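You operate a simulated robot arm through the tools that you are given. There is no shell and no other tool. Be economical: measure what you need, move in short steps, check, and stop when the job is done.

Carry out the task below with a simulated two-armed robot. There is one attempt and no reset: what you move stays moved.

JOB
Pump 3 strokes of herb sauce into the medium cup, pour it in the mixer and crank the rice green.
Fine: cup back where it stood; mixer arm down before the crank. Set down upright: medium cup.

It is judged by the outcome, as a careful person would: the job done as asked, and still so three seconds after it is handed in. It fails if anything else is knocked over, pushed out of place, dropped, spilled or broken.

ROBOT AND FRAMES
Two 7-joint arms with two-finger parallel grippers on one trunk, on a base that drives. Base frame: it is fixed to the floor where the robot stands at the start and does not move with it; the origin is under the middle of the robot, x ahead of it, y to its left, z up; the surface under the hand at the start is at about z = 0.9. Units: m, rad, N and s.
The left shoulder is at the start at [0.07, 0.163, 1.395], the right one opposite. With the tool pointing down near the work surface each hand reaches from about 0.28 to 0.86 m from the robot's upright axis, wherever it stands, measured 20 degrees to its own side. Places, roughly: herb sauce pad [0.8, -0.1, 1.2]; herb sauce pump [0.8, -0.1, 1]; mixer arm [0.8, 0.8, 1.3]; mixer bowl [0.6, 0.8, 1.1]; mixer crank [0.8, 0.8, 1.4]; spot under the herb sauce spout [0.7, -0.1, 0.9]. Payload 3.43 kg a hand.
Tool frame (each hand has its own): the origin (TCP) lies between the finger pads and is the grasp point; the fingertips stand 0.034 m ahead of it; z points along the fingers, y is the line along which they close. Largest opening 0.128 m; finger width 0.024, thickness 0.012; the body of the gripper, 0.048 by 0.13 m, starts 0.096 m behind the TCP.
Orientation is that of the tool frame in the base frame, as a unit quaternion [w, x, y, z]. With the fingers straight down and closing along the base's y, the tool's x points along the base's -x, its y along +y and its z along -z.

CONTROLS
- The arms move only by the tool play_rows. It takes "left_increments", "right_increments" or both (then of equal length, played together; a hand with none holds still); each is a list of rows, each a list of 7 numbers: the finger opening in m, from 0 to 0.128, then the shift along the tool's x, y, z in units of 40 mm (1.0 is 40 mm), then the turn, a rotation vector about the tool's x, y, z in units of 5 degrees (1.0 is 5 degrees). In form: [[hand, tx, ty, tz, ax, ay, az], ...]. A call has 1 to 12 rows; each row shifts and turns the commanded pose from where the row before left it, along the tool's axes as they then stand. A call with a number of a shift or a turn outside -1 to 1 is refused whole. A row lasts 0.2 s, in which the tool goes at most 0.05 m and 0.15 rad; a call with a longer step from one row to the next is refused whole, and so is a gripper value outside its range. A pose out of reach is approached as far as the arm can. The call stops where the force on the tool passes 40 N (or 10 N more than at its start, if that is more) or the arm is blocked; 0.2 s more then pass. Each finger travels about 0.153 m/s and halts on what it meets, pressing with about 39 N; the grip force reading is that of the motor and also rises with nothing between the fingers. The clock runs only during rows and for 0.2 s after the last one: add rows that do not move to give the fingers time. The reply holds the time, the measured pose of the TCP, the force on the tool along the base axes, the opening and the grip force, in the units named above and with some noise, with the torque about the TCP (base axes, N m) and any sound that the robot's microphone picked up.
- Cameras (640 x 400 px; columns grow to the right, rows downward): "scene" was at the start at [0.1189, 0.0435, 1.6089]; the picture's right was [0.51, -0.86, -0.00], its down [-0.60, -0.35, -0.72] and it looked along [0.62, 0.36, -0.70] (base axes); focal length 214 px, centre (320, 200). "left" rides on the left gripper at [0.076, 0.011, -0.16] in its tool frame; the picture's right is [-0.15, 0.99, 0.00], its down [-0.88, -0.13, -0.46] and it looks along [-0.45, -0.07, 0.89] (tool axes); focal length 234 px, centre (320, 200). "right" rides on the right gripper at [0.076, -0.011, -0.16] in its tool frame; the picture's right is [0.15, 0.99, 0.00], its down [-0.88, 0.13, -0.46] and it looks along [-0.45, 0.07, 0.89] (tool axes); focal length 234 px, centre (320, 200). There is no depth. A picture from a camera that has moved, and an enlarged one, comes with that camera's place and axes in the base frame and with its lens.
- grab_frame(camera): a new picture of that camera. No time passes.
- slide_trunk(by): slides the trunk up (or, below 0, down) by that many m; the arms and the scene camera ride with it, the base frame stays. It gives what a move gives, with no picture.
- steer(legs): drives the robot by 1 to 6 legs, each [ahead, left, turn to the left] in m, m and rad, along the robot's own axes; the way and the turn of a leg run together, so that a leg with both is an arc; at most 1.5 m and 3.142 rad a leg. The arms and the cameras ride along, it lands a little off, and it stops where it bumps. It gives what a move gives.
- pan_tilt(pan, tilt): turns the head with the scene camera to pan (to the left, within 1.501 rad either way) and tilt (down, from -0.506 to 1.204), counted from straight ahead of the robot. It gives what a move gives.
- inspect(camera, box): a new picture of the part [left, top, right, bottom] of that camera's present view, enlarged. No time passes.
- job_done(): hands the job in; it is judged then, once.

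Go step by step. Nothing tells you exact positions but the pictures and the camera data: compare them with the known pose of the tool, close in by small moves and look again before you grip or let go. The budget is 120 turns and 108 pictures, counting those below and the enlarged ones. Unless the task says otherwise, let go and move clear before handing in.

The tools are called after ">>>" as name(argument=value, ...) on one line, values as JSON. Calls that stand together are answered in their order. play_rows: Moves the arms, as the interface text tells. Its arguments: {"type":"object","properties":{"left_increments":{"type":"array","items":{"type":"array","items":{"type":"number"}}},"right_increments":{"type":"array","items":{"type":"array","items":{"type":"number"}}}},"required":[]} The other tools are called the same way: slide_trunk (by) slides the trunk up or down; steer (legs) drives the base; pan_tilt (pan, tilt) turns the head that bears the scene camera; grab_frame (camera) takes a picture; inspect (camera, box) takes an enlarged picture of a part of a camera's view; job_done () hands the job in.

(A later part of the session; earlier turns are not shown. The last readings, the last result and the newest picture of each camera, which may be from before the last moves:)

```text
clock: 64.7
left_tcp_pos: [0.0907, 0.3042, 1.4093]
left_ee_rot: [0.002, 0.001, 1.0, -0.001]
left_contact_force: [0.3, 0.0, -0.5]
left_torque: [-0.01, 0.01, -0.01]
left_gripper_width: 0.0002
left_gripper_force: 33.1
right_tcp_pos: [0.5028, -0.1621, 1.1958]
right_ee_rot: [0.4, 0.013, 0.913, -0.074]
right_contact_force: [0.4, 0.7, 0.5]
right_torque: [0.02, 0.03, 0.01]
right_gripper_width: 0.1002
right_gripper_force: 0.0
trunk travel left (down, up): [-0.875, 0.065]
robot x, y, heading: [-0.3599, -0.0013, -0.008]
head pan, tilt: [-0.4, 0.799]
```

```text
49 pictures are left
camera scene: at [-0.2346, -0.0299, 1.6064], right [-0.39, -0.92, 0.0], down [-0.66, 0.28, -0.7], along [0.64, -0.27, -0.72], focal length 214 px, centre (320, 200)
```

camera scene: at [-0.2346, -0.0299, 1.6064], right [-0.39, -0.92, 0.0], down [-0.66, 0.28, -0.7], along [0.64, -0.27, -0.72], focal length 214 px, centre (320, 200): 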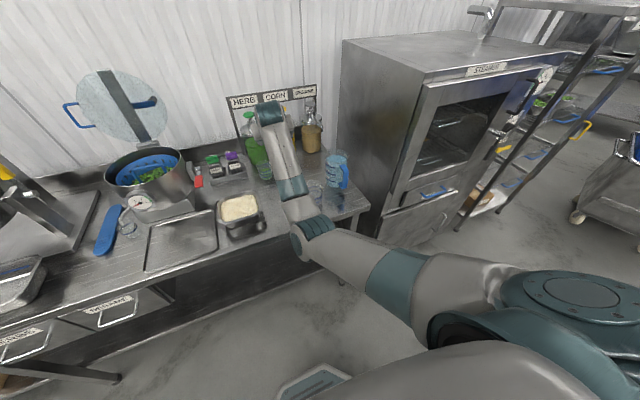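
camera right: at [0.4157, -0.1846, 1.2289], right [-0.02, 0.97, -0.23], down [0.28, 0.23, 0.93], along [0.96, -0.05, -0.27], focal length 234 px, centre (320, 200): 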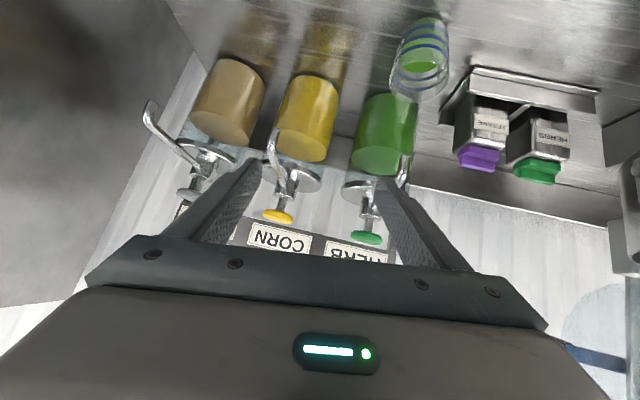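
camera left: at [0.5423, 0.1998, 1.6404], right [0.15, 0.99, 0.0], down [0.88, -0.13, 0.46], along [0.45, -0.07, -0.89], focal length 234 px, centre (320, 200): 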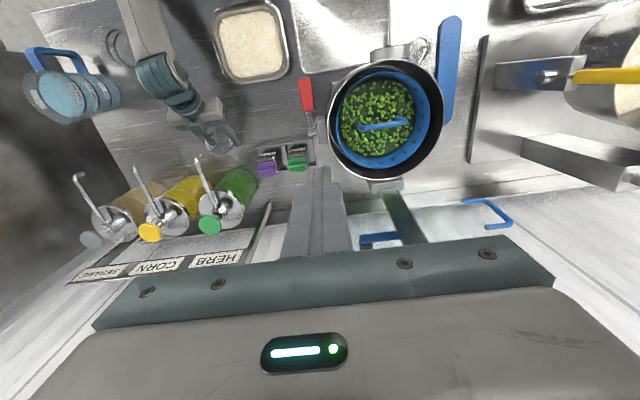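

Posture is extended now. Straightening the orientation, then lowering to pre‑grasp height in front of the cup.

>>> play_rows(right_increments=[[0.1, 0, 0, 0, -0.56, 0.15, 0.12], [0.1, 0, 0, 0, -0.56, 0.15, 0.12], [0.1, 0, 0, 0, -0.56, 0.15, 0.12], [0.1, 0.62, 0.3, 0.62, 0, 0, 0], [0.1, 0.62, 0.3, 0.62, 0, 0, 0], [0.1, 0.62, 0.3, 0.62, 0, 0, 0], [0.1, 0.62, 0.3, 0.62, 0, 0, 0]])

>>> grab_frame(camera="right")

>>> grab_frame(camera="scene")

```text
clock: 66.3
left_tcp_pos: [0.0906, 0.3043, 1.4086]
left_ee_rot: [0.001, 0.001, 1.0, -0.001]
left_contact_force: [0.1, 0.1, 0.0]
left_torque: [0.01, 0.02, 0.02]
left_gripper_width: 0.0
left_gripper_force: 32.9
right_tcp_pos: [0.5041, -0.1143, 1.0532]
right_ee_rot: [0.383, 0.0, 0.924, -0.001]
right_contact_force: [0.6, -0.1, 0.7]
right_torque: [0.02, 0.03, 0.01]
right_gripper_width: 0.0998
right_gripper_force: 0.2
trunk travel left (down, up): [-0.875, 0.065]
robot x, y, heading: [-0.3568, -0.0004, -0.003]
head pan, tilt: [-0.4, 0.799]
```

```text
48 pictures are left
camera right: at [0.3373, -0.1249, 1.1132], right [-0.1, 0.99, -0.11], down [0.3, 0.13, 0.94], along [0.95, 0.07, -0.31], focal length 234 px, centre (320, 200)
```

right: 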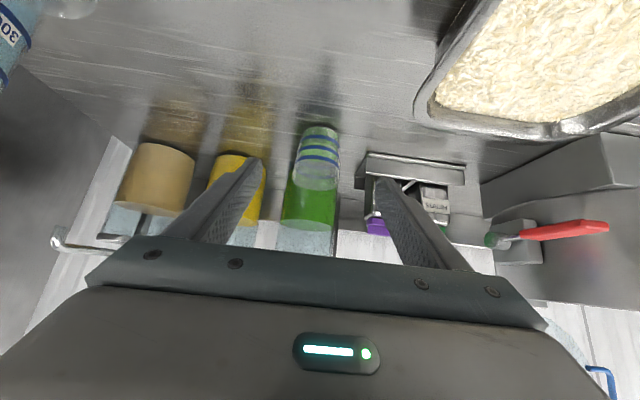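

```text
47 pictures are left
camera scene: at [-0.2347, -0.0291, 1.6065], right [-0.39, -0.92, 0.0], down [-0.66, 0.28, -0.7], along [0.64, -0.27, -0.72], focal length 214 px, centre (320, 200)
```

scene: 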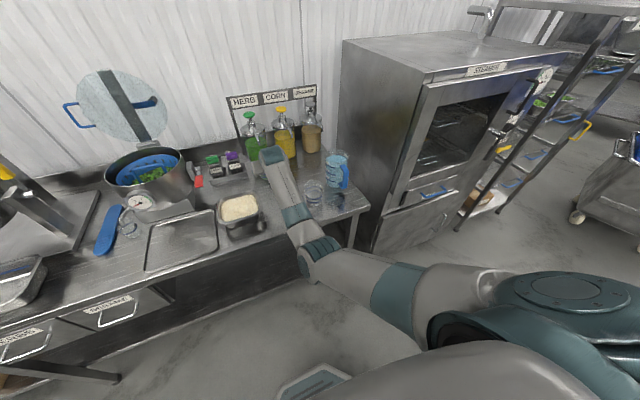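

Arm is in a good posture and the cup is centred ahead at y≈-0.111. A small drive, then the diagonal approach to the recorded grasp pose.

>>> steer(legs=[[0.06, 0, 0]])

>>> grab_frame(camera="right")

```text
clock: 67.2
left_tcp_pos: [0.1392, 0.3043, 1.4127]
left_ee_rot: [0.004, 0.001, 1.0, -0.001]
left_contact_force: [-0.9, 0.4, 0.3]
left_torque: [-0.01, -0.11, -0.01]
left_gripper_width: 0.0
left_gripper_force: 32.8
right_tcp_pos: [0.5552, -0.1145, 1.0584]
right_ee_rot: [0.385, 0.0, 0.923, -0.001]
right_contact_force: [-0.6, -0.7, 0.5]
right_torque: [-0.01, -0.01, 0.0]
right_gripper_width: 0.0999
right_gripper_force: 0.0
trunk travel left (down, up): [-0.875, 0.065]
robot x, y, heading: [-0.2993, -0.0005, -0.008]
head pan, tilt: [-0.4, 0.799]
```

```text
46 pictures are left
camera right: at [0.3885, -0.126, 1.1185], right [-0.1, 0.99, -0.11], down [0.29, 0.13, 0.95], along [0.95, 0.06, -0.3], focal length 234 px, centre (320, 200)
```

right: 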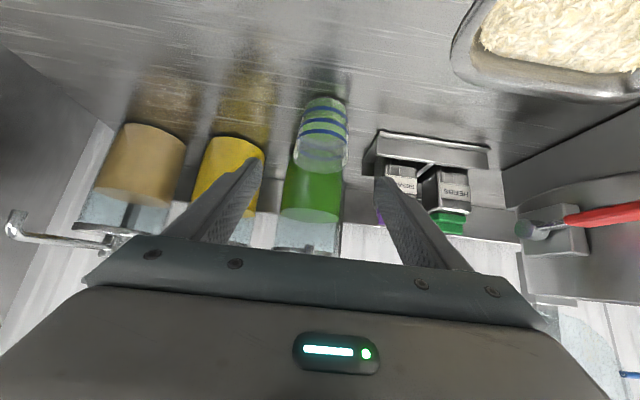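

>>> play_rows(right_increments=[[0.1, 0.05, 0.01, 0.75, 0, 0, 0], [0.1, 0.05, 0.01, 0.75, 0, 0, 0], [0.1, 0.05, 0.01, 0.75, 0, 0, 0], [0.1, 0.05, 0.01, 0.75, 0, 0, 0], [0.1, 0.05, 0.01, 0.75, 0, 0, 0]])

>>> grab_frame(camera="right")

```text
clock: 68.4
left_tcp_pos: [0.1467, 0.3026, 1.4107]
left_ee_rot: [0.002, 0.001, 1.0, -0.001]
left_contact_force: [0.1, 0.2, 0.6]
left_torque: [-0.01, -0.04, 0.01]
left_gripper_width: 0.0
left_gripper_force: 33.6
right_tcp_pos: [0.6416, -0.1145, 0.9587]
right_ee_rot: [0.384, 0.001, 0.923, -0.001]
right_contact_force: [0.3, 0.7, -0.2]
right_torque: [-0.03, -0.02, 0.03]
right_gripper_width: 0.0999
right_gripper_force: 0.1
right hand out of reach, approached as far as the arm can: row 5
trunk travel left (down, up): [-0.875, 0.065]
robot x, y, heading: [-0.2995, -0.0, -0.005]
head pan, tilt: [-0.4, 0.799]
```

```text
45 pictures are left
camera right: at [0.4762, -0.1254, 1.0185], right [-0.1, 0.99, -0.1], down [0.3, 0.13, 0.95], along [0.95, 0.06, -0.31], focal length 234 px, centre (320, 200)
```

right: 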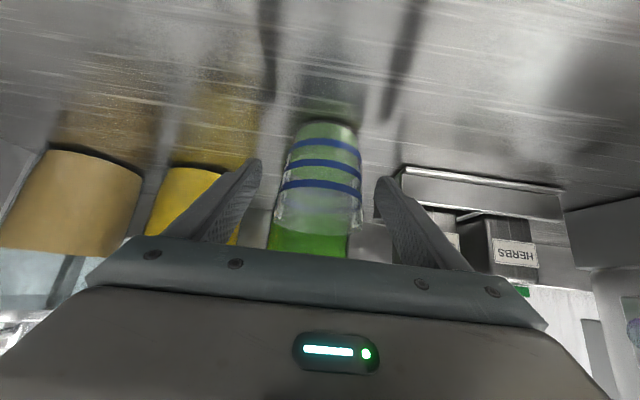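

Reach limit 2 cm short; creeping the base forward 2 cm and finishing the descent.

>>> steer(legs=[[0.025, 0, 0]])

>>> play_rows(right_increments=[[0.1, 0.15, 0.02, 0.15, 0, 0, 0], [0.1, 0.15, 0.02, 0.15, 0, 0, 0], [0.1, 0, 0, 0, 0, 0, 0]])

>>> grab_frame(camera="right")

```text
clock: 69.2
left_tcp_pos: [0.1644, 0.3039, 1.4128]
left_ee_rot: [0.004, 0.0, 1.0, -0.001]
left_contact_force: [-1.6, 0.7, -0.3]
left_torque: [0.02, -0.1, -0.01]
left_gripper_width: 0.0
left_gripper_force: 32.9
right_tcp_pos: [0.6629, -0.1136, 0.9628]
right_ee_rot: [0.386, 0.001, 0.922, -0.001]
right_contact_force: [-0.6, 0.5, 0.6]
right_torque: [0.0, -0.03, 0.04]
right_gripper_width: 0.1
right_gripper_force: 0.1
trunk travel left (down, up): [-0.875, 0.065]
robot x, y, heading: [-0.2736, 0.0021, -0.003]
head pan, tilt: [-0.4, 0.799]
```

```text
clock: 70.0
left_tcp_pos: [0.172, 0.3025, 1.4113]
left_ee_rot: [0.002, 0.001, 1.0, 0.0]
left_contact_force: [0.3, 0.6, -0.4]
left_torque: [0.0, 0.02, -0.01]
left_gripper_width: 0.0
left_gripper_force: 33.4
right_tcp_pos: [0.6623, -0.1153, 0.9418]
right_ee_rot: [0.382, 0.0, 0.924, -0.001]
right_contact_force: [0.1, 0.3, -0.4]
right_torque: [-0.01, 0.0, 0.03]
right_gripper_width: 0.0999
right_gripper_force: 0.1
right hand out of reach, approached as far as the arm can: row 2
trunk travel left (down, up): [-0.875, 0.065]
robot x, y, heading: [-0.2743, 0.0024, -0.006]
head pan, tilt: [-0.4, 0.799]
```

```text
44 pictures are left
camera right: at [0.4955, -0.1261, 1.0009], right [-0.1, 0.99, -0.11], down [0.3, 0.13, 0.94], along [0.95, 0.07, -0.31], focal length 234 px, centre (320, 200)
```

right: 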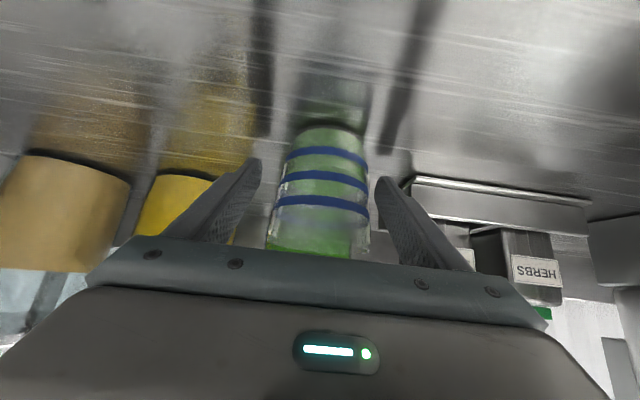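

Positioned 5 mm deeper than the first grasp (I'll account for that on return). Closing and lifting slightly.

>>> play_rows(right_increments=[[0.085, 0, 0, 0, 0, 0, 0], [0.07, 0, 0, 0, 0, 0, 0], [0.055, 0, 0, 0, 0, 0, 0], [0.045, 0, 0, 0, 0, 0, 0], [0.045, 0, 0, 0, 0, 0, 0]])

>>> play_rows(right_increments=[[0.045, -0.2, 0, -0.2, 0, 0, 0], [0.045, -0.3, 0, -0.3, 0, 0, 0], [0.045, 0, 0, 0, 0, 0, 0]])

>>> grab_frame(camera="right")

```text
clock: 71.2
left_tcp_pos: [0.1714, 0.3036, 1.4104]
left_ee_rot: [0.003, 0.0, 1.0, -0.001]
left_contact_force: [-0.1, 0.0, -0.1]
left_torque: [-0.03, 0.03, 0.02]
left_gripper_width: 0.0
left_gripper_force: 32.7
right_tcp_pos: [0.661, -0.1156, 0.9411]
right_ee_rot: [0.383, -0.001, 0.924, 0.0]
right_contact_force: [1.2, 0.4, 3.6]
right_torque: [0.05, -0.08, 0.01]
right_gripper_width: 0.0587
right_gripper_force: 39.0
trunk travel left (down, up): [-0.875, 0.065]
robot x, y, heading: [-0.2725, -0.0012, -0.005]
head pan, tilt: [-0.4, 0.799]
```

```text
clock: 72.0
left_tcp_pos: [0.1734, 0.3038, 1.4108]
left_ee_rot: [0.001, 0.001, 1.0, 0.0]
left_contact_force: [0.8, 0.6, 0.7]
left_torque: [0.01, -0.05, -0.02]
left_gripper_width: 0.0
left_gripper_force: 33.4
right_tcp_pos: [0.6693, -0.1127, 0.9656]
right_ee_rot: [0.383, 0.0, 0.924, -0.001]
right_contact_force: [0.5, 0.2, -1.1]
right_torque: [0.0, -0.05, 0.01]
right_gripper_width: 0.0591
right_gripper_force: 38.7
right hand out of reach, approached as far as the arm can: row 1, 2
trunk travel left (down, up): [-0.875, 0.065]
robot x, y, heading: [-0.2761, -0.0006, -0.005]
head pan, tilt: [-0.4, 0.799]
```

```text
43 pictures are left
camera right: at [0.5048, -0.1243, 1.026], right [-0.1, 0.99, -0.1], down [0.3, 0.13, 0.94], along [0.95, 0.07, -0.31], focal length 234 px, centre (320, 200)
```

right: 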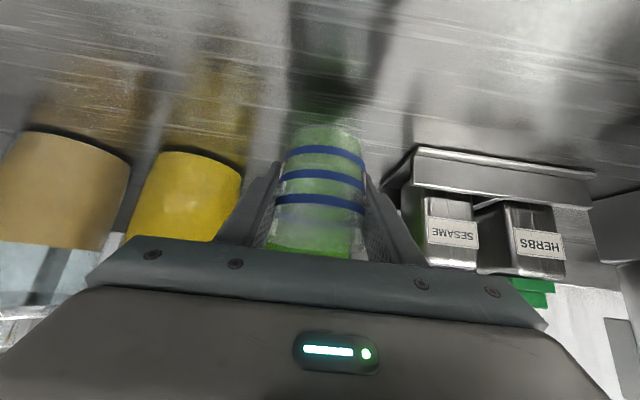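

Cup held with sauce level steady. Backing out from under the spout, raising the cup, then backing away from the counter.

>>> steer(legs=[[-0.17, 0, 0]])

>>> play_rows(right_increments=[[0.045, -0.5, 0, -0.5, 0, 0, 0], [0.045, -0.6, 0, -0.6, 0, 0, 0], [0.045, -0.6, 0, -0.6, 0, 0, 0], [0.045, -0.6, 0, -0.6, 0, 0, 0], [0.045, -0.6, 0, -0.6, 0, 0, 0], [0.045, -0.6, 0, -0.6, 0, 0, 0], [0.045, -0.5, 0, -0.5, 0, 0, 0]])

>>> steer(legs=[[-0.2, 0, 0]])

>>> pan_tilt(pan=0.7, tilt=0.55)

>>> grab_frame(camera="scene")

```text
clock: 73.5
left_tcp_pos: [0.0082, 0.3045, 1.4081]
left_ee_rot: [0.001, 0.0, 1.0, -0.001]
left_contact_force: [0.8, -0.1, -0.2]
left_torque: [-0.02, 0.06, 0.03]
left_gripper_width: 0.0
left_gripper_force: 33.1
right_tcp_pos: [0.5046, -0.1117, 0.9624]
right_ee_rot: [0.381, 0.0, 0.925, -0.001]
right_contact_force: [0.2, 0.4, -1.0]
right_torque: [0.01, 0.01, 0.01]
right_gripper_width: 0.0587
right_gripper_force: 39.2
trunk travel left (down, up): [-0.875, 0.065]
robot x, y, heading: [-0.4434, -0.003, -0.003]
head pan, tilt: [-0.4, 0.799]
```

```text
clock: 75.1
left_tcp_pos: [0.0024, 0.3038, 1.4095]
left_ee_rot: [0.002, 0.001, 1.0, 0.0]
left_contact_force: [-0.2, 0.4, 0.0]
left_torque: [0.0, -0.02, -0.03]
left_gripper_width: 0.0
left_gripper_force: 33.1
right_tcp_pos: [0.5468, -0.1032, 1.1826]
right_ee_rot: [0.382, 0.0, 0.924, 0.0]
right_contact_force: [-0.1, 0.1, -1.3]
right_torque: [-0.01, -0.01, 0.01]
right_gripper_width: 0.059
right_gripper_force: 38.7
right hand out of reach, approached as far as the arm can: row 1, 2, 3, 4, 5, 6
trunk travel left (down, up): [-0.875, 0.065]
robot x, y, heading: [-0.4425, -0.0032, -0.005]
head pan, tilt: [-0.4, 0.799]
```

```text
clock: 76.8
left_tcp_pos: [-0.1843, 0.3046, 1.4125]
left_ee_rot: [0.004, 0.001, 1.0, -0.001]
left_contact_force: [0.2, 0.3, 0.5]
left_torque: [0.0, -0.11, 0.0]
left_gripper_width: 0.0
left_gripper_force: 33.1
right_tcp_pos: [0.3575, -0.1055, 1.185]
right_ee_rot: [0.383, 0.001, 0.924, -0.001]
right_contact_force: [-0.6, 0.2, -1.0]
right_torque: [0.01, 0.01, 0.01]
right_gripper_width: 0.0588
right_gripper_force: 39.0
trunk travel left (down, up): [-0.875, 0.065]
robot x, y, heading: [-0.6254, -0.0004, -0.0]
head pan, tilt: [-0.4, 0.799]
stopped in leg 1: the robot was blocked; the commanded pose is now the measured one
```

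```text
clock: 78.1
left_tcp_pos: [-0.1806, 0.3043, 1.4104]
left_ee_rot: [0.002, 0.002, 1.0, -0.001]
left_contact_force: [-0.4, -0.1, 0.4]
left_torque: [-0.01, -0.01, -0.03]
left_gripper_width: 0.0
left_gripper_force: 33.2
right_tcp_pos: [0.3612, -0.1064, 1.1808]
right_ee_rot: [0.382, 0.001, 0.924, -0.001]
right_contact_force: [0.4, 0.8, -0.8]
right_torque: [-0.02, 0.01, -0.02]
right_gripper_width: 0.059
right_gripper_force: 38.9
trunk travel left (down, up): [-0.875, 0.065]
robot x, y, heading: [-0.6264, 0.0006, -0.007]
head pan, tilt: [0.7, 0.55]
```

```text
42 pictures are left
camera scene: at [-0.5109, 0.0603, 1.6279], right [0.64, -0.77, 0.0], down [-0.4, -0.33, -0.85], along [0.66, 0.55, -0.52], focal length 214 px, centre (320, 200)
```

scene: 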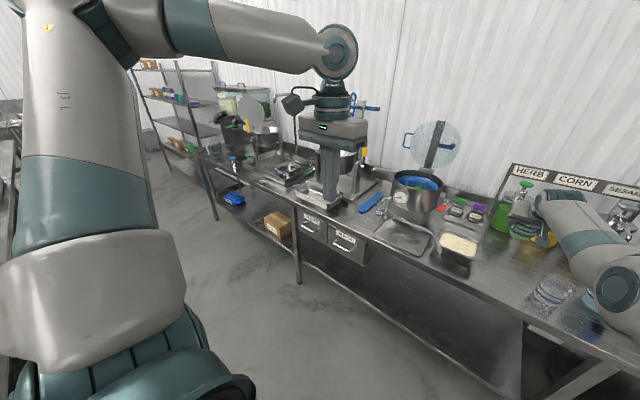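

Backed against something behind, harmlessly. Next: ease forward a little and drive left 0.75 m toward the mixer, with the cup held in front of the cooker.

>>> steer(legs=[[0.03, 0, 0], [0, 0.4, 0], [0, 0.37, 0]])

>>> pan_tilt(pan=0.1, tilt=0.45)

>>> grab_frame(camera="scene")

>>> grab_frame(camera="right")

```text
clock: 83.0
left_tcp_pos: [-0.1479, 1.0747, 1.4095]
left_ee_rot: [0.001, 0.0, 1.0, 0.001]
left_contact_force: [-0.6, 0.2, 1.2]
left_torque: [0.02, 0.0, 0.0]
left_gripper_width: 0.0
left_gripper_force: 33.1
right_tcp_pos: [0.394, 0.6657, 1.1824]
right_ee_rot: [0.381, 0.0, 0.925, 0.0]
right_contact_force: [-0.9, -1.0, -1.9]
right_torque: [0.01, -0.02, -0.01]
right_gripper_width: 0.0587
right_gripper_force: 38.7
trunk travel left (down, up): [-0.875, 0.065]
robot x, y, heading: [-0.5974, 0.7672, -0.001]
head pan, tilt: [0.7, 0.55]
```

```text
clock: 84.0
left_tcp_pos: [-0.1495, 1.0764, 1.4103]
left_ee_rot: [0.002, 0.0, 1.0, -0.001]
left_contact_force: [0.5, -0.2, -0.1]
left_torque: [0.02, -0.01, -0.02]
left_gripper_width: 0.0
left_gripper_force: 32.9
right_tcp_pos: [0.3932, 0.6681, 1.1808]
right_ee_rot: [0.381, 0.0, 0.924, -0.001]
right_contact_force: [-0.5, -0.1, -0.4]
right_torque: [-0.02, 0.01, -0.03]
right_gripper_width: 0.059
right_gripper_force: 39.0
trunk travel left (down, up): [-0.875, 0.065]
robot x, y, heading: [-0.5978, 0.7729, -0.003]
head pan, tilt: [0.099, 0.45]
```

```text
41 pictures are left
camera scene: at [-0.4561, 0.783, 1.6368], right [0.1, -1.0, 0.0], down [-0.43, -0.04, -0.9], along [0.9, 0.09, -0.44], focal length 214 px, centre (320, 200)
```

scene: 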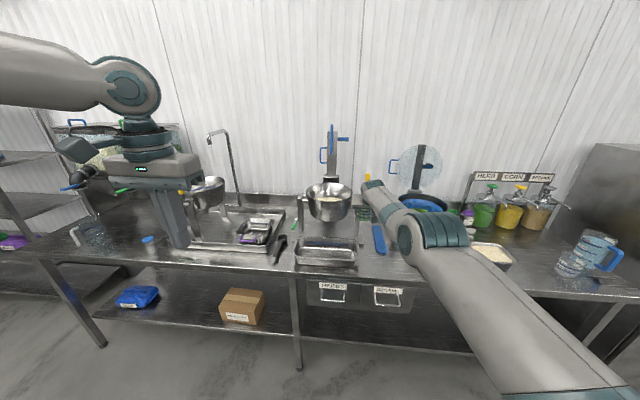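

```text
40 pictures are left
camera right: at [0.2276, 0.6567, 1.2425], right [-0.1, 0.99, -0.1], down [0.3, 0.13, 0.94], along [0.95, 0.07, -0.31], focal length 234 px, centre (320, 200)
```

right: 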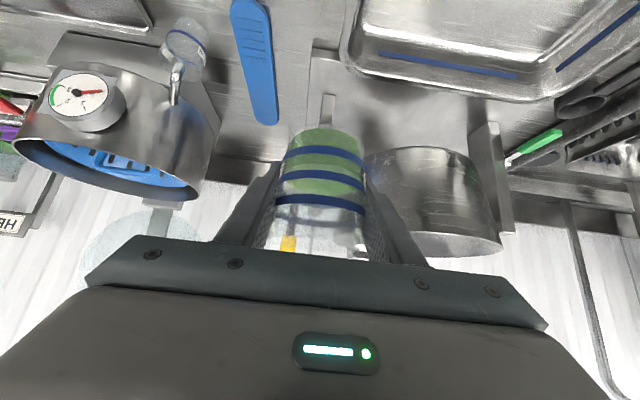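

>>> inspect(camera="scene", box=[280, 110, 400, 270])

```text
2.50 times, centred on (340, 190) of scene
camera zoom: at [-0.4561, 0.783, 1.6368], right [0.1, -1.0, 0.0], down [-0.43, -0.04, -0.9], along [0.9, 0.09, -0.44], focal length 536 px, centre (270, 225)
```

zoom: 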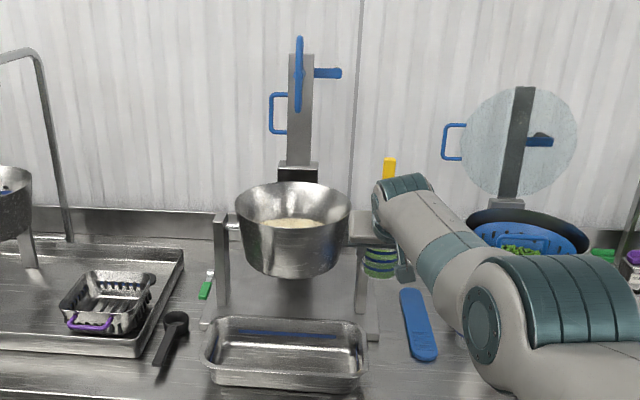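

Bowl rim measures out at centre ≈(0.56,0.836), radius ≈0.117, z≈1.17; the mixer arm is raised behind with a blue pull handle on its left and crank on top. First I retract/raise the cup to pouring height in free space.

>>> play_rows(right_increments=[[0.045, 0.2, 0, -0.86, 0, 0, 0], [0.045, 0.2, 0, -0.86, 0, 0, 0], [0.045, 0.2, 0, -0.86, 0, 0, 0], [0.045, 0.2, 0, -0.86, 0, 0, 0], [0.045, 0.2, 0, -0.86, 0, 0, 0], [0.045, 0.2, 0, -0.86, 0, 0, 0], [0.045, 0.2, 0, -0.8, 0, 0, 0]])

>>> steer(legs=[[0, 0.18, 0]])

```text
clock: 85.6
left_tcp_pos: [-0.149, 1.0777, 1.4095]
left_ee_rot: [0.002, 0.0, 1.0, 0.0]
left_contact_force: [-0.5, 0.5, 0.0]
left_torque: [0.01, -0.04, -0.03]
left_gripper_width: 0.0
left_gripper_force: 33.1
right_tcp_pos: [0.3797, 0.7097, 1.321]
right_ee_rot: [0.382, 0.0, 0.924, -0.001]
right_contact_force: [-1.1, 0.0, -0.9]
right_torque: [0.0, -0.03, -0.01]
right_gripper_width: 0.0591
right_gripper_force: 38.8
right hand out of reach, approached as far as the arm can: row 1, 2, 3, 4, 5, 6, 7
trunk travel left (down, up): [-0.875, 0.065]
robot x, y, heading: [-0.5938, 0.7719, -0.002]
head pan, tilt: [0.099, 0.45]
```

```text
clock: 87.1
left_tcp_pos: [-0.1496, 1.2521, 1.411]
left_ee_rot: [0.002, 0.0, 1.0, 0.001]
left_contact_force: [0.2, -0.2, -0.1]
left_torque: [0.04, 0.0, 0.03]
left_gripper_width: 0.0
left_gripper_force: 32.8
right_tcp_pos: [0.3812, 0.8843, 1.3197]
right_ee_rot: [0.382, 0.0, 0.924, 0.0]
right_contact_force: [0.0, -0.8, -0.5]
right_torque: [0.03, -0.02, 0.04]
right_gripper_width: 0.0589
right_gripper_force: 38.8
trunk travel left (down, up): [-0.875, 0.065]
robot x, y, heading: [-0.5985, 0.9512, 0.004]
head pan, tilt: [0.099, 0.45]
```

>>> play_rows(right_increments=[[0.045, 0.6, 0, -0.6, 0, 0, 0], [0.045, 0.6, 0, -0.6, 0, 0, 0], [0.045, 0.6, 0, -0.6, 0, 0, 0], [0.045, 0.6, 0, -0.6, 0, 0, 0], [0.045, 0.6, 0, -0.6, 0, 0, 0], [0.045, 0.6, 0, -0.6, 0, 0, 0]])

```text
clock: 88.5
left_tcp_pos: [-0.1483, 1.2572, 1.4099]
left_ee_rot: [0.001, 0.0, 1.0, -0.001]
left_contact_force: [-0.5, 0.4, -0.4]
left_torque: [-0.02, 0.0, 0.02]
left_gripper_width: 0.0
left_gripper_force: 32.9
right_tcp_pos: [0.361, 0.9412, 1.3511]
right_ee_rot: [0.38, -0.001, 0.925, -0.001]
right_contact_force: [-0.8, 0.7, -0.5]
right_torque: [0.0, 0.0, -0.02]
right_gripper_width: 0.0587
right_gripper_force: 38.8
right hand out of reach, approached as far as the arm can: row 1, 2, 3, 4, 5, 6
trunk travel left (down, up): [-0.875, 0.065]
robot x, y, heading: [-0.5951, 0.9548, 0.001]
head pan, tilt: [0.099, 0.45]
```

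The arm keeps sliding along a limit in this pose. A mild 20° roll to the right (safe for the fill level) should relax it and also tests the pouring motion.

>>> play_rows(right_increments=[[0.045, 0, 0, 0, -0.707, 0, 0.707], [0.045, 0, 0, 0, -0.707, 0, 0.707], [0.045, 0, 0, 0, -0.707, 0, 0.707], [0.045, 0, 0, 0, -0.707, 0, 0.707]])

>>> grab_frame(camera="scene")

```text
clock: 89.5
left_tcp_pos: [-0.1499, 1.2551, 1.4106]
left_ee_rot: [0.002, 0.0, 1.0, 0.0]
left_contact_force: [0.3, -0.1, 0.3]
left_torque: [0.02, 0.03, 0.01]
left_gripper_width: 0.0001
left_gripper_force: 33.2
right_tcp_pos: [0.3783, 0.9438, 1.352]
right_ee_rot: [0.374, 0.068, 0.911, 0.159]
right_contact_force: [-0.2, -0.3, -0.3]
right_torque: [0.03, 0.0, 0.0]
right_gripper_width: 0.0587
right_gripper_force: 38.8
right hand out of reach, approached as far as the arm can: row 1, 2, 3, 4
trunk travel left (down, up): [-0.875, 0.065]
robot x, y, heading: [-0.5969, 0.9503, -0.003]
head pan, tilt: [0.099, 0.45]
```

```text
38 pictures are left
camera scene: at [-0.4556, 0.9612, 1.6368], right [0.1, -1.0, 0.0], down [-0.43, -0.04, -0.9], along [0.9, 0.09, -0.44], focal length 214 px, centre (320, 200)
```

scene: 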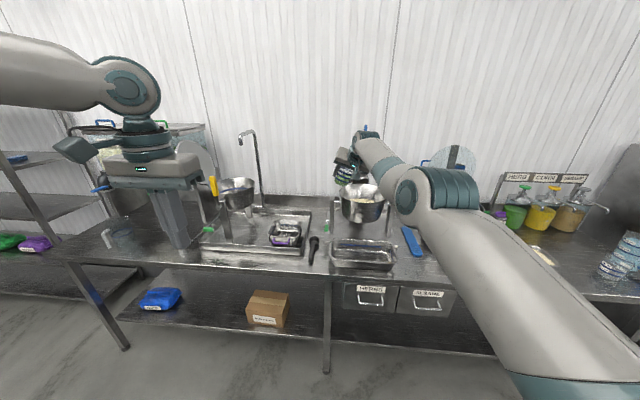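

>>> play_rows(right_increments=[[0.045, 0.32, -0.47, -0.56, 0, 0, 0], [0.045, 0.32, -0.47, -0.56, 0, 0, 0], [0.045, 0.32, -0.47, -0.56, 0, 0, 0], [0.045, 0.32, -0.47, -0.56, 0, 0, 0]])

```text
clock: 90.5
left_tcp_pos: [-0.1488, 1.2553, 1.4098]
left_ee_rot: [0.002, 0.0, 1.0, 0.0]
left_contact_force: [-1.0, -0.7, 0.9]
left_torque: [-0.02, 0.01, -0.01]
left_gripper_width: 0.0
left_gripper_force: 33.2
right_tcp_pos: [0.3847, 0.8848, 1.3731]
right_ee_rot: [0.375, 0.065, 0.911, 0.16]
right_contact_force: [-0.4, 0.2, -1.1]
right_torque: [0.0, 0.0, 0.01]
right_gripper_width: 0.0585
right_gripper_force: 39.1
right hand out of reach, approached as far as the arm can: row 1, 2, 3, 4
trunk travel left (down, up): [-0.875, 0.065]
robot x, y, heading: [-0.5977, 0.951, -0.001]
head pan, tilt: [0.099, 0.45]
```

Still pinned at that limit, but it's stable; the roll itself should free it. I'll drive so the cup is above the bowl, then roll in increments and correct with the base.

>>> steer(legs=[[0.165, -0.015, 0]])

>>> grab_frame(camera="right")

>>> inspect(camera="scene", box=[270, 100, 470, 260])

```text
clock: 92.0
left_tcp_pos: [0.0111, 1.2421, 1.4108]
left_ee_rot: [0.004, -0.001, 1.0, -0.001]
left_contact_force: [-0.4, -0.1, -0.1]
left_torque: [0.0, -0.06, 0.01]
left_gripper_width: 0.0
left_gripper_force: 32.9
right_tcp_pos: [0.5454, 0.8724, 1.3759]
right_ee_rot: [0.375, 0.065, 0.911, 0.159]
right_contact_force: [-0.2, -0.1, -0.3]
right_torque: [-0.02, -0.01, 0.0]
right_gripper_width: 0.0586
right_gripper_force: 39.1
trunk travel left (down, up): [-0.875, 0.065]
robot x, y, heading: [-0.4316, 0.9355, 0.003]
head pan, tilt: [0.099, 0.45]
```

```text
37 pictures are left
camera right: at [0.3814, 0.8417, 1.4291], right [-0.1, 0.97, 0.24], down [0.3, -0.2, 0.93], along [0.95, 0.17, -0.27], focal length 234 px, centre (320, 200)
```

right: 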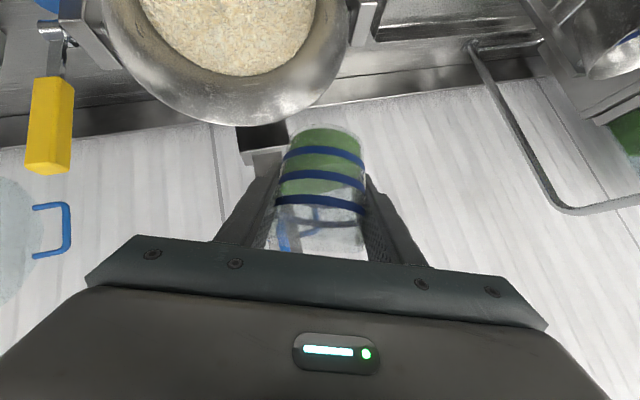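

```text
2.50 times, centred on (370, 180) of scene
camera zoom: at [-0.2953, 0.9477, 1.6373], right [0.1, -0.99, 0.0], down [-0.43, -0.04, -0.9], along [0.9, 0.09, -0.43], focal length 536 px, centre (195, 250)
```

zoom: 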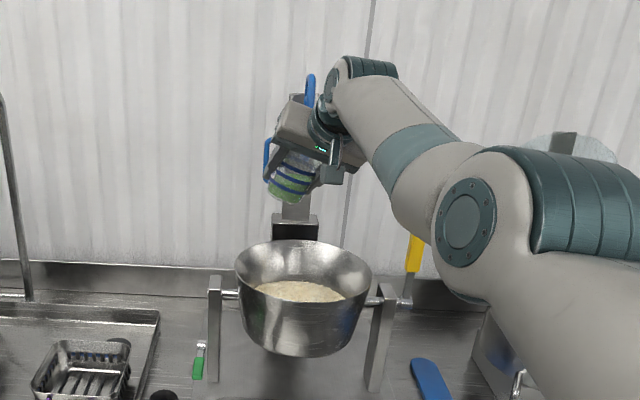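

Refined bowl centre is (0.61,0.836). Driving 4 cm forward, then rolling in steps with a check each time.

>>> steer(legs=[[0.04, 0, 0]])

>>> play_rows(right_increments=[[0.045, 0, 0, 0, -0.707, 0, 0.707], [0.045, 0, 0, 0, -0.707, 0, 0.707], [0.045, 0, 0, 0, -0.707, 0, 0.707]])

```text
clock: 92.8
left_tcp_pos: [0.0442, 1.2415, 1.4143]
left_ee_rot: [0.006, -0.001, 1.0, 0.0]
left_contact_force: [-0.7, -0.5, 1.8]
left_torque: [0.04, -0.11, 0.01]
left_gripper_width: 0.0
left_gripper_force: 32.9
right_tcp_pos: [0.5813, 0.8734, 1.3803]
right_ee_rot: [0.379, 0.064, 0.909, 0.16]
right_contact_force: [-1.2, 0.5, -0.5]
right_torque: [-0.01, -0.07, -0.01]
right_gripper_width: 0.0587
right_gripper_force: 38.6
trunk travel left (down, up): [-0.875, 0.065]
robot x, y, heading: [-0.3923, 0.9358, 0.002]
head pan, tilt: [0.099, 0.45]
```

```text
clock: 93.6
left_tcp_pos: [0.0545, 1.241, 1.411]
left_ee_rot: [0.003, 0.0, 1.0, 0.0]
left_contact_force: [-0.1, -0.1, 0.5]
left_torque: [0.0, 0.03, 0.02]
left_gripper_width: 0.0002
left_gripper_force: 33.9
right_tcp_pos: [0.5987, 0.8738, 1.3737]
right_ee_rot: [0.362, 0.114, 0.883, 0.277]
right_contact_force: [0.0, 0.8, -1.3]
right_torque: [0.0, 0.01, 0.01]
right_gripper_width: 0.0586
right_gripper_force: 39.4
right hand out of reach, approached as far as the arm can: row 2, 3
trunk travel left (down, up): [-0.875, 0.065]
robot x, y, heading: [-0.3921, 0.938, 0.001]
head pan, tilt: [0.099, 0.45]
```

>>> play_rows(right_increments=[[0.045, 0.29, -0.29, 0.29, 0, 0, 0], [0.045, 0.29, -0.29, 0.29, 0, 0, 0], [0.045, 0, 0, 0, -0.707, 0, 0.707], [0.045, 0, 0, 0, -0.707, 0, 0.707], [0.045, 0, 0, 0, -0.707, 0, 0.707]])

>>> inspect(camera="scene", box=[270, 100, 470, 260])

```text
clock: 94.8
left_tcp_pos: [0.0551, 1.2416, 1.4107]
left_ee_rot: [0.002, -0.001, 1.0, -0.001]
left_contact_force: [-0.2, -0.8, -0.2]
left_torque: [-0.01, -0.05, 0.01]
left_gripper_width: 0.0
left_gripper_force: 33.4
right_tcp_pos: [0.609, 0.8741, 1.334]
right_ee_rot: [0.344, 0.161, 0.839, 0.389]
right_contact_force: [0.0, -0.7, -0.6]
right_torque: [0.04, -0.02, 0.02]
right_gripper_width: 0.0588
right_gripper_force: 38.6
right hand out of reach, approached as far as the arm can: row 2, 4
trunk travel left (down, up): [-0.875, 0.065]
robot x, y, heading: [-0.3921, 0.9385, -0.001]
head pan, tilt: [0.099, 0.45]
```

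```text
2.50 times, centred on (370, 180) of scene
camera zoom: at [-0.2511, 0.9471, 1.6368], right [0.1, -0.99, 0.0], down [-0.43, -0.04, -0.9], along [0.9, 0.09, -0.44], focal length 536 px, centre (195, 250)
```

zoom: 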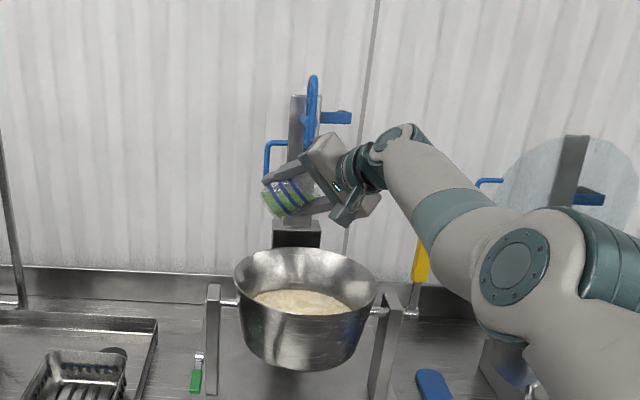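

The cup is over the bowl, tipped 50°. Continuing the roll to pour.

>>> play_rows(right_increments=[[0.045, 0, 0, 0, -0.6, 0, 0.6], [0.045, 0, 0, 0, -0.6, 0, 0.6], [0.045, 0, 0, 0, -0.6, 0, 0.6], [0.045, 0, 0, 0, -0.6, 0, 0.6], [0.045, 0, 0, 0, -0.6, 0, 0.6]])

>>> inspect(camera="scene", box=[270, 100, 470, 260])

```text
clock: 96.0
left_tcp_pos: [0.0555, 1.2407, 1.41]
left_ee_rot: [0.002, 0.0, 1.0, -0.001]
left_contact_force: [-0.6, -0.4, 0.9]
left_torque: [0.01, -0.01, 0.0]
left_gripper_width: 0.0
left_gripper_force: 33.0
right_tcp_pos: [0.6119, 0.8736, 1.3362]
right_ee_rot: [0.309, 0.223, 0.752, 0.537]
right_contact_force: [-0.7, -0.2, -0.7]
right_torque: [0.0, -0.03, -0.01]
right_gripper_width: 0.0588
right_gripper_force: 39.8
right hand out of reach, approached as far as the arm can: row 2
trunk travel left (down, up): [-0.875, 0.065]
robot x, y, heading: [-0.3955, 0.9365, 0.002]
head pan, tilt: [0.099, 0.45]
```

```text
2.50 times, centred on (370, 180) of scene
camera zoom: at [-0.2511, 0.947, 1.6368], right [0.1, -0.99, 0.0], down [-0.43, -0.04, -0.9], along [0.9, 0.09, -0.44], focal length 536 px, centre (195, 250)
```

zoom: 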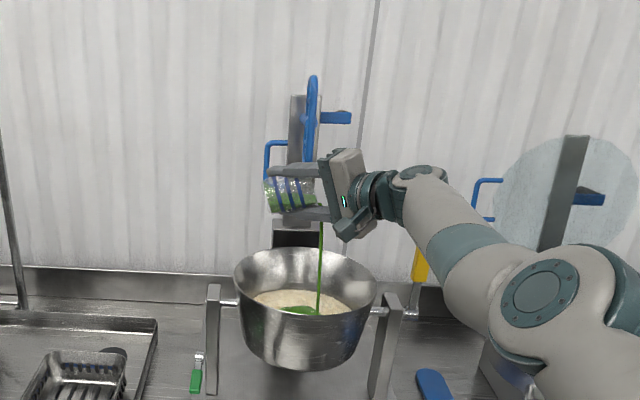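

Sauce is streaming into the bowl. Rolling on to about 115° and holding to empty the cup.

>>> play_rows(right_increments=[[0.045, 0, 0, 0, -0.5, 0, 0.5], [0.045, 0, 0, 0, -0.5, 0, 0.5], [0.045, 0, 0, 0, -0.5, 0, 0.5], [0.045, 0, 0, 0, -0.5, 0, 0.5], [0.045, 0, 0, 0, -0.5, 0, 0.5], [0.045, 0, 0, 0, -0.5, 0, 0.5], [0.045, 0, 0, 0, -0.5, 0, 0.5], [0.045, 0, 0, 0, -0.5, 0, 0.5], [0.045, 0, 0, 0, -0.5, 0, 0.5], [0.045, 0, 0, 0, -0.5, 0, 0.5], [0.045, 0, 0, 0, -0.5, 0, 0.5], [0.045, 0, 0, 0, 0, 0, 0]])

>>> inspect(camera="scene", box=[270, 100, 470, 260])

```text
clock: 98.6
left_tcp_pos: [0.0549, 1.24, 1.4111]
left_ee_rot: [0.003, -0.001, 1.0, 0.0]
left_contact_force: [-1.3, -0.6, -0.6]
left_torque: [-0.02, 0.04, -0.02]
left_gripper_width: 0.0
left_gripper_force: 33.4
right_tcp_pos: [0.6048, 0.8769, 1.3396]
right_ee_rot: [0.218, 0.314, 0.531, 0.757]
right_contact_force: [-0.3, 0.2, -1.2]
right_torque: [-0.03, 0.01, 0.02]
right_gripper_width: 0.0591
right_gripper_force: 39.1
right hand out of reach, approached as far as the arm can: row 9, 11
trunk travel left (down, up): [-0.875, 0.065]
robot x, y, heading: [-0.3903, 0.9372, -0.0]
head pan, tilt: [0.099, 0.45]
```

```text
2.50 times, centred on (370, 180) of scene
camera zoom: at [-0.2519, 0.9469, 1.6369], right [0.1, -0.99, 0.0], down [-0.43, -0.04, -0.9], along [0.9, 0.09, -0.44], focal length 536 px, centre (195, 250)
```

zoom: 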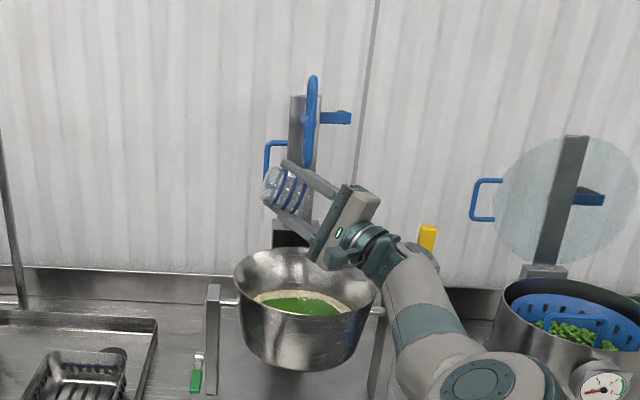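

The cup is empty and the rice has the sauce on it. Rolling the cup back upright over the bowl.

>>> play_rows(right_increments=[[0.045, 0, 0, 0, 0, 0, 0], [0.045, 0, 0, 0, 0, 0, 0], [0.045, 0, 0, 0, 0.8, 0, -0.8], [0.045, 0, 0, 0, 0.8, 0, -0.8], [0.045, 0, 0, 0, 0.8, 0, -0.8], [0.045, 0, 0, 0, 0.8, 0, -0.8], [0.045, 0, 0, 0, 0.8, 0, -0.8], [0.045, 0, 0, 0, 0.8, 0, -0.8], [0.045, 0, 0, 0, 0.8, 0, -0.8], [0.045, 0, 0, 0, 0.8, 0, -0.8], [0.045, 0, 0, 0, 0.8, 0, -0.8], [0.045, 0, 0, 0, 0.8, 0, -0.8]])

>>> play_rows(right_increments=[[0.045, 0, 0, 0, 0.8, 0, -0.8], [0.045, 0, 0, 0, 0.8, 0, -0.8], [0.045, 0, 0, 0, 0.8, 0, -0.8], [0.045, 0, 0, 0, 0.8, 0, -0.8], [0.045, 0, 0, 0, 0.8, 0, -0.8], [0.045, 0, 0, 0, 0.8, 0, -0.8], [0.045, 0, 0, 0, 0.8, 0, -0.8], [0.045, 0, 0, 0, 0.8, 0, -0.8], [0.045, 0, 0, 0, 0.8, 0, -0.8], [0.045, 0, 0, 0, 0.2, 0, -0.2]])

>>> steer(legs=[[-0.2, 0, 0]])

>>> grab_frame(camera="scene")

```text
clock: 101.2
left_tcp_pos: [0.0547, 1.2428, 1.4107]
left_ee_rot: [0.002, -0.001, 1.0, -0.001]
left_contact_force: [-0.6, 0.4, 0.1]
left_torque: [0.03, -0.02, -0.08]
left_gripper_width: 0.0
left_gripper_force: 33.1
right_tcp_pos: [0.6048, 0.877, 1.3413]
right_ee_rot: [0.34, 0.17, 0.827, 0.413]
right_contact_force: [-0.6, -0.3, -0.1]
right_torque: [0.02, 0.02, 0.03]
right_gripper_width: 0.0588
right_gripper_force: 39.1
trunk travel left (down, up): [-0.875, 0.065]
robot x, y, heading: [-0.3903, 0.9331, 0.005]
head pan, tilt: [0.099, 0.45]
```

```text
clock: 103.4
left_tcp_pos: [0.0515, 1.2432, 1.411]
left_ee_rot: [0.002, -0.001, 1.0, -0.001]
left_contact_force: [0.3, 0.0, -0.6]
left_torque: [-0.02, -0.01, 0.02]
left_gripper_width: 0.0004
left_gripper_force: 32.9
right_tcp_pos: [0.5832, 0.8733, 1.3366]
right_ee_rot: [0.381, 0.002, 0.924, 0.008]
right_contact_force: [-0.5, -0.8, -0.2]
right_torque: [0.0, -0.01, 0.0]
right_gripper_width: 0.0586
right_gripper_force: 39.6
right hand out of reach, approached as far as the arm can: row 4, 6, 8, 10
trunk travel left (down, up): [-0.875, 0.065]
robot x, y, heading: [-0.3884, 0.9387, 0.002]
head pan, tilt: [0.099, 0.45]
```

```text
clock: 105.0
left_tcp_pos: [-0.1379, 1.24, 1.4085]
left_ee_rot: [-0.001, 0.001, 1.0, -0.001]
left_contact_force: [0.1, 0.6, -0.1]
left_torque: [0.04, 0.04, 0.02]
left_gripper_width: 0.0
left_gripper_force: 33.2
right_tcp_pos: [0.3908, 0.8704, 1.3319]
right_ee_rot: [0.38, 0.004, 0.925, 0.008]
right_contact_force: [0.3, -0.3, -0.7]
right_torque: [0.01, 0.02, 0.01]
right_gripper_width: 0.0588
right_gripper_force: 38.9
trunk travel left (down, up): [-0.875, 0.065]
robot x, y, heading: [-0.5902, 0.9355, -0.001]
head pan, tilt: [0.099, 0.45]
```

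```text
32 pictures are left
camera scene: at [-0.444, 0.9469, 1.6362], right [0.1, -1.0, 0.0], down [-0.44, -0.04, -0.9], along [0.89, 0.09, -0.44], focal length 214 px, centre (320, 200)
```

scene: 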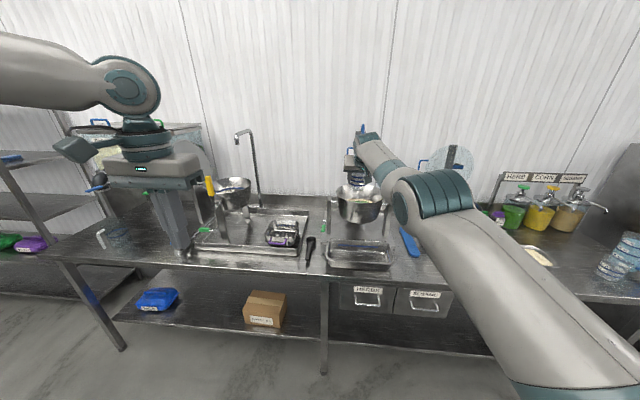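

Now returning the cup: driving right back to the cup's original place with the cup carried high.

>>> steer(legs=[[0, -0.5, 0], [0, -0.45, 0]])

>>> play_rows(right_increments=[[0.045, 0.9, 0, 0.2, 0, 0, 0], [0.045, 0.9, 0, 0.2, 0, 0, 0], [0.045, 0.9, 0, 0.2, 0, 0, 0], [0.045, 0.9, 0, 0.2, 0, 0, 0], [0.045, 0.9, 0, 0.2, 0, 0, 0], [0.045, 0.6, 0, 0.5, 0, 0, 0], [0.045, 0.6, 0, 0.5, 0, 0, 0]])

>>> grab_frame(camera="right")

```text
clock: 110.3
left_tcp_pos: [-0.1436, 0.2969, 1.4098]
left_ee_rot: [0.002, 0.001, 1.0, -0.003]
left_contact_force: [-0.1, 1.1, 0.0]
left_torque: [-0.02, 0.0, 0.0]
left_gripper_width: 0.0
left_gripper_force: 32.8
right_tcp_pos: [0.3857, -0.0728, 1.3348]
right_ee_rot: [0.381, 0.003, 0.925, 0.008]
right_contact_force: [0.3, 1.0, -0.3]
right_torque: [0.0, 0.01, 0.02]
right_gripper_width: 0.0585
right_gripper_force: 39.3
trunk travel left (down, up): [-0.875, 0.065]
robot x, y, heading: [-0.5946, -0.0103, -0.001]
head pan, tilt: [0.099, 0.45]
```

```text
clock: 111.9
left_tcp_pos: [-0.143, 0.2958, 1.4097]
left_ee_rot: [0.002, 0.0, 1.0, -0.001]
left_contact_force: [-0.6, -0.7, 0.0]
left_torque: [0.0, 0.04, 0.0]
left_gripper_width: 0.0001
left_gripper_force: 32.6
right_tcp_pos: [0.3811, -0.0463, 1.1222]
right_ee_rot: [0.381, 0.003, 0.924, 0.009]
right_contact_force: [0.8, -0.2, 0.0]
right_torque: [0.01, 0.07, 0.01]
right_gripper_width: 0.0588
right_gripper_force: 39.3
right hand out of reach, approached as far as the arm can: row 1, 2, 3, 4, 5
trunk travel left (down, up): [-0.875, 0.065]
robot x, y, heading: [-0.5897, -0.0119, -0.001]
head pan, tilt: [0.099, 0.45]
```

```text
31 pictures are left
camera right: at [0.2137, -0.0583, 1.1826], right [-0.1, 0.99, -0.09], down [0.3, 0.11, 0.95], along [0.95, 0.07, -0.31], focal length 234 px, centre (320, 200)
```

right: 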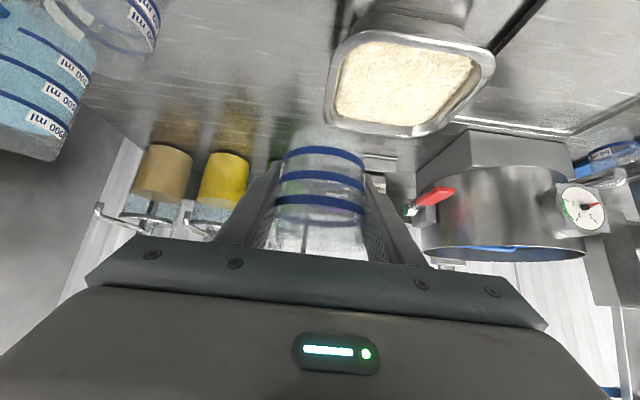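

>>> play_rows(right_increments=[[0.045, 0.53, -0.45, -0.035, 0.165, 0, -0.14], [0.045, 0.53, -0.45, -0.035, 0, 0, 0], [0.045, 0.53, -0.45, -0.035, 0, 0, 0], [0.045, 0.53, -0.45, -0.035, 0, 0, 0], [0.045, 0.53, -0.43, -0.035, 0, 0, 0]])

```text
clock: 113.1
left_tcp_pos: [-0.1436, 0.294, 1.4097]
left_ee_rot: [0.002, 0.001, 1.0, 0.0]
left_contact_force: [0.3, -0.5, 0.1]
left_torque: [0.01, 0.02, 0.03]
left_gripper_width: 0.0
left_gripper_force: 32.9
right_tcp_pos: [0.3754, -0.1182, 1.0322]
right_ee_rot: [0.38, 0.001, 0.925, 0.0]
right_contact_force: [-0.1, 0.6, 0.2]
right_torque: [0.0, 0.04, 0.03]
right_gripper_width: 0.0588
right_gripper_force: 38.6
right hand out of reach, approached as far as the arm can: row 1, 2, 3, 4, 5
trunk travel left (down, up): [-0.875, 0.065]
robot x, y, heading: [-0.5889, -0.0108, -0.002]
head pan, tilt: [0.099, 0.45]
```

>>> play_rows(right_increments=[[0.045, 0.5, -0.1, -0.5, 0, 0, 0], [0.045, 0.5, -0.1, -0.5, 0, 0, 0], [0.045, 0.5, -0.1, -0.5, 0, 0, 0], [0.045, 0.5, -0.1, -0.5, 0, 0, 0]])

```text
clock: 114.1
left_tcp_pos: [-0.1426, 0.2939, 1.4093]
left_ee_rot: [0.002, 0.001, 1.0, -0.001]
left_contact_force: [-0.3, 0.7, -0.7]
left_torque: [0.0, -0.03, 0.03]
left_gripper_width: 0.0
left_gripper_force: 33.5
right_tcp_pos: [0.3693, -0.1147, 1.0144]
right_ee_rot: [0.381, 0.001, 0.925, 0.0]
right_contact_force: [0.5, -0.1, -0.3]
right_torque: [0.01, 0.02, 0.02]
right_gripper_width: 0.0584
right_gripper_force: 39.3
right hand out of reach, approached as far as the arm can: row 1, 2, 3, 4
trunk travel left (down, up): [-0.875, 0.065]
robot x, y, heading: [-0.5946, -0.0096, -0.005]
head pan, tilt: [0.099, 0.45]
```

The elbow is locked straight, so I'll treat the arm as rigid: position x/y with the base and lower with the trunk. Target TCP (0.408,-0.1355,0.942).

>>> steer(legs=[[0.039, -0.021, 0]])

>>> slide_trunk(by=-0.04)

>>> grab_frame(camera="right")

```text
clock: 115.0
left_tcp_pos: [-0.1154, 0.2805, 1.4126]
left_ee_rot: [0.005, 0.0, 1.0, -0.003]
left_contact_force: [-0.9, 0.4, 0.4]
left_torque: [-0.08, -0.1, -0.01]
left_gripper_width: 0.0004
left_gripper_force: 33.0
right_tcp_pos: [0.402, -0.1303, 1.0216]
right_ee_rot: [0.385, 0.0, 0.923, -0.002]
right_contact_force: [-0.9, 0.6, 0.4]
right_torque: [-0.03, 0.0, -0.05]
right_gripper_width: 0.0587
right_gripper_force: 39.1
trunk travel left (down, up): [-0.875, 0.065]
robot x, y, heading: [-0.5518, -0.0293, 0.003]
head pan, tilt: [0.099, 0.45]
```

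```text
clock: 115.8
left_tcp_pos: [-0.1039, 0.2763, 1.3702]
left_ee_rot: [0.002, 0.0, 1.0, -0.001]
left_contact_force: [0.4, -0.2, -0.2]
left_torque: [0.03, 0.06, -0.04]
left_gripper_width: 0.0
left_gripper_force: 33.0
right_tcp_pos: [0.4094, -0.1334, 0.9744]
right_ee_rot: [0.38, 0.0, 0.925, 0.0]
right_contact_force: [-0.3, -0.5, -0.5]
right_torque: [-0.01, 0.02, 0.01]
right_gripper_width: 0.0587
right_gripper_force: 39.0
trunk travel left (down, up): [-0.835, 0.105]
robot x, y, heading: [-0.5549, -0.0306, 0.005]
head pan, tilt: [0.099, 0.45]
```

```text
30 pictures are left
camera right: at [0.243, -0.145, 1.0355], right [-0.1, 0.99, -0.1], down [0.3, 0.13, 0.94], along [0.95, 0.07, -0.32], focal length 234 px, centre (320, 200)
```

right: 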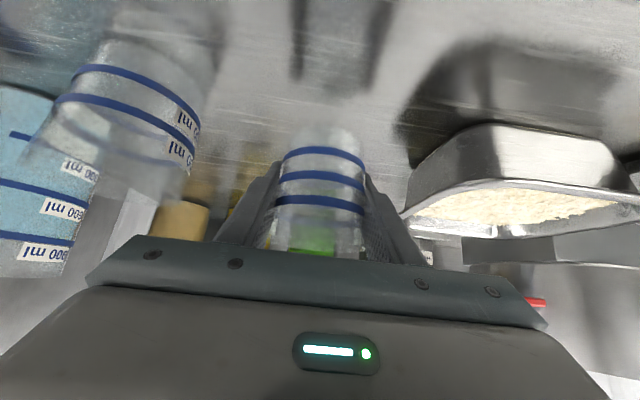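

Within 2 mm in x/y. Lowering the rest with the trunk.

>>> slide_trunk(by=-0.032)

```text
clock: 116.6
left_tcp_pos: [-0.1072, 0.2751, 1.3392]
left_ee_rot: [0.003, 0.0, 1.0, -0.001]
left_contact_force: [0.0, 0.5, -0.3]
left_torque: [0.0, 0.01, -0.02]
left_gripper_width: 0.0
left_gripper_force: 32.8
right_tcp_pos: [0.4075, -0.1334, 0.9448]
right_ee_rot: [0.38, 0.0, 0.925, 0.001]
right_contact_force: [0.6, 0.2, -0.5]
right_torque: [0.02, -0.01, -0.02]
right_gripper_width: 0.0586
right_gripper_force: 39.2
trunk travel left (down, up): [-0.803, 0.137]
robot x, y, heading: [-0.5488, -0.0321, -0.001]
head pan, tilt: [0.099, 0.45]
```

>>> slide_trunk(by=-0.0035)

>>> inspect(camera="right", box=[240, 60, 400, 260])

```text
clock: 117.1
left_tcp_pos: [-0.1066, 0.2755, 1.3349]
left_ee_rot: [0.003, -0.001, 1.0, -0.001]
left_contact_force: [0.2, -0.3, -0.1]
left_torque: [-0.01, 0.03, -0.01]
left_gripper_width: 0.0001
left_gripper_force: 32.3
right_tcp_pos: [0.4076, -0.1324, 0.9415]
right_ee_rot: [0.383, -0.001, 0.924, 0.0]
right_contact_force: [2.3, 1.2, 5.1]
right_torque: [0.06, -0.18, 0.02]
right_gripper_width: 0.0586
right_gripper_force: 38.9
trunk travel left (down, up): [-0.8, 0.14]
robot x, y, heading: [-0.551, -0.0274, -0.001]
head pan, tilt: [0.099, 0.45]
```

```text
2.00 times, centred on (320, 160) of right
camera zoom: at [0.2421, -0.1443, 1.0023], right [-0.1, 0.99, -0.1], down [0.3, 0.13, 0.94], along [0.95, 0.07, -0.31], focal length 468 px, centre (320, 280)
```

zoom: 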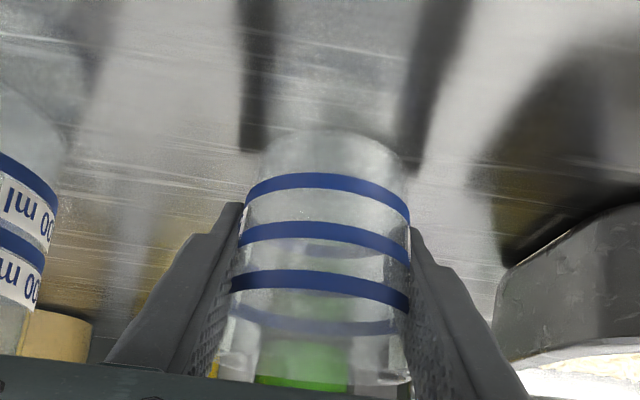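

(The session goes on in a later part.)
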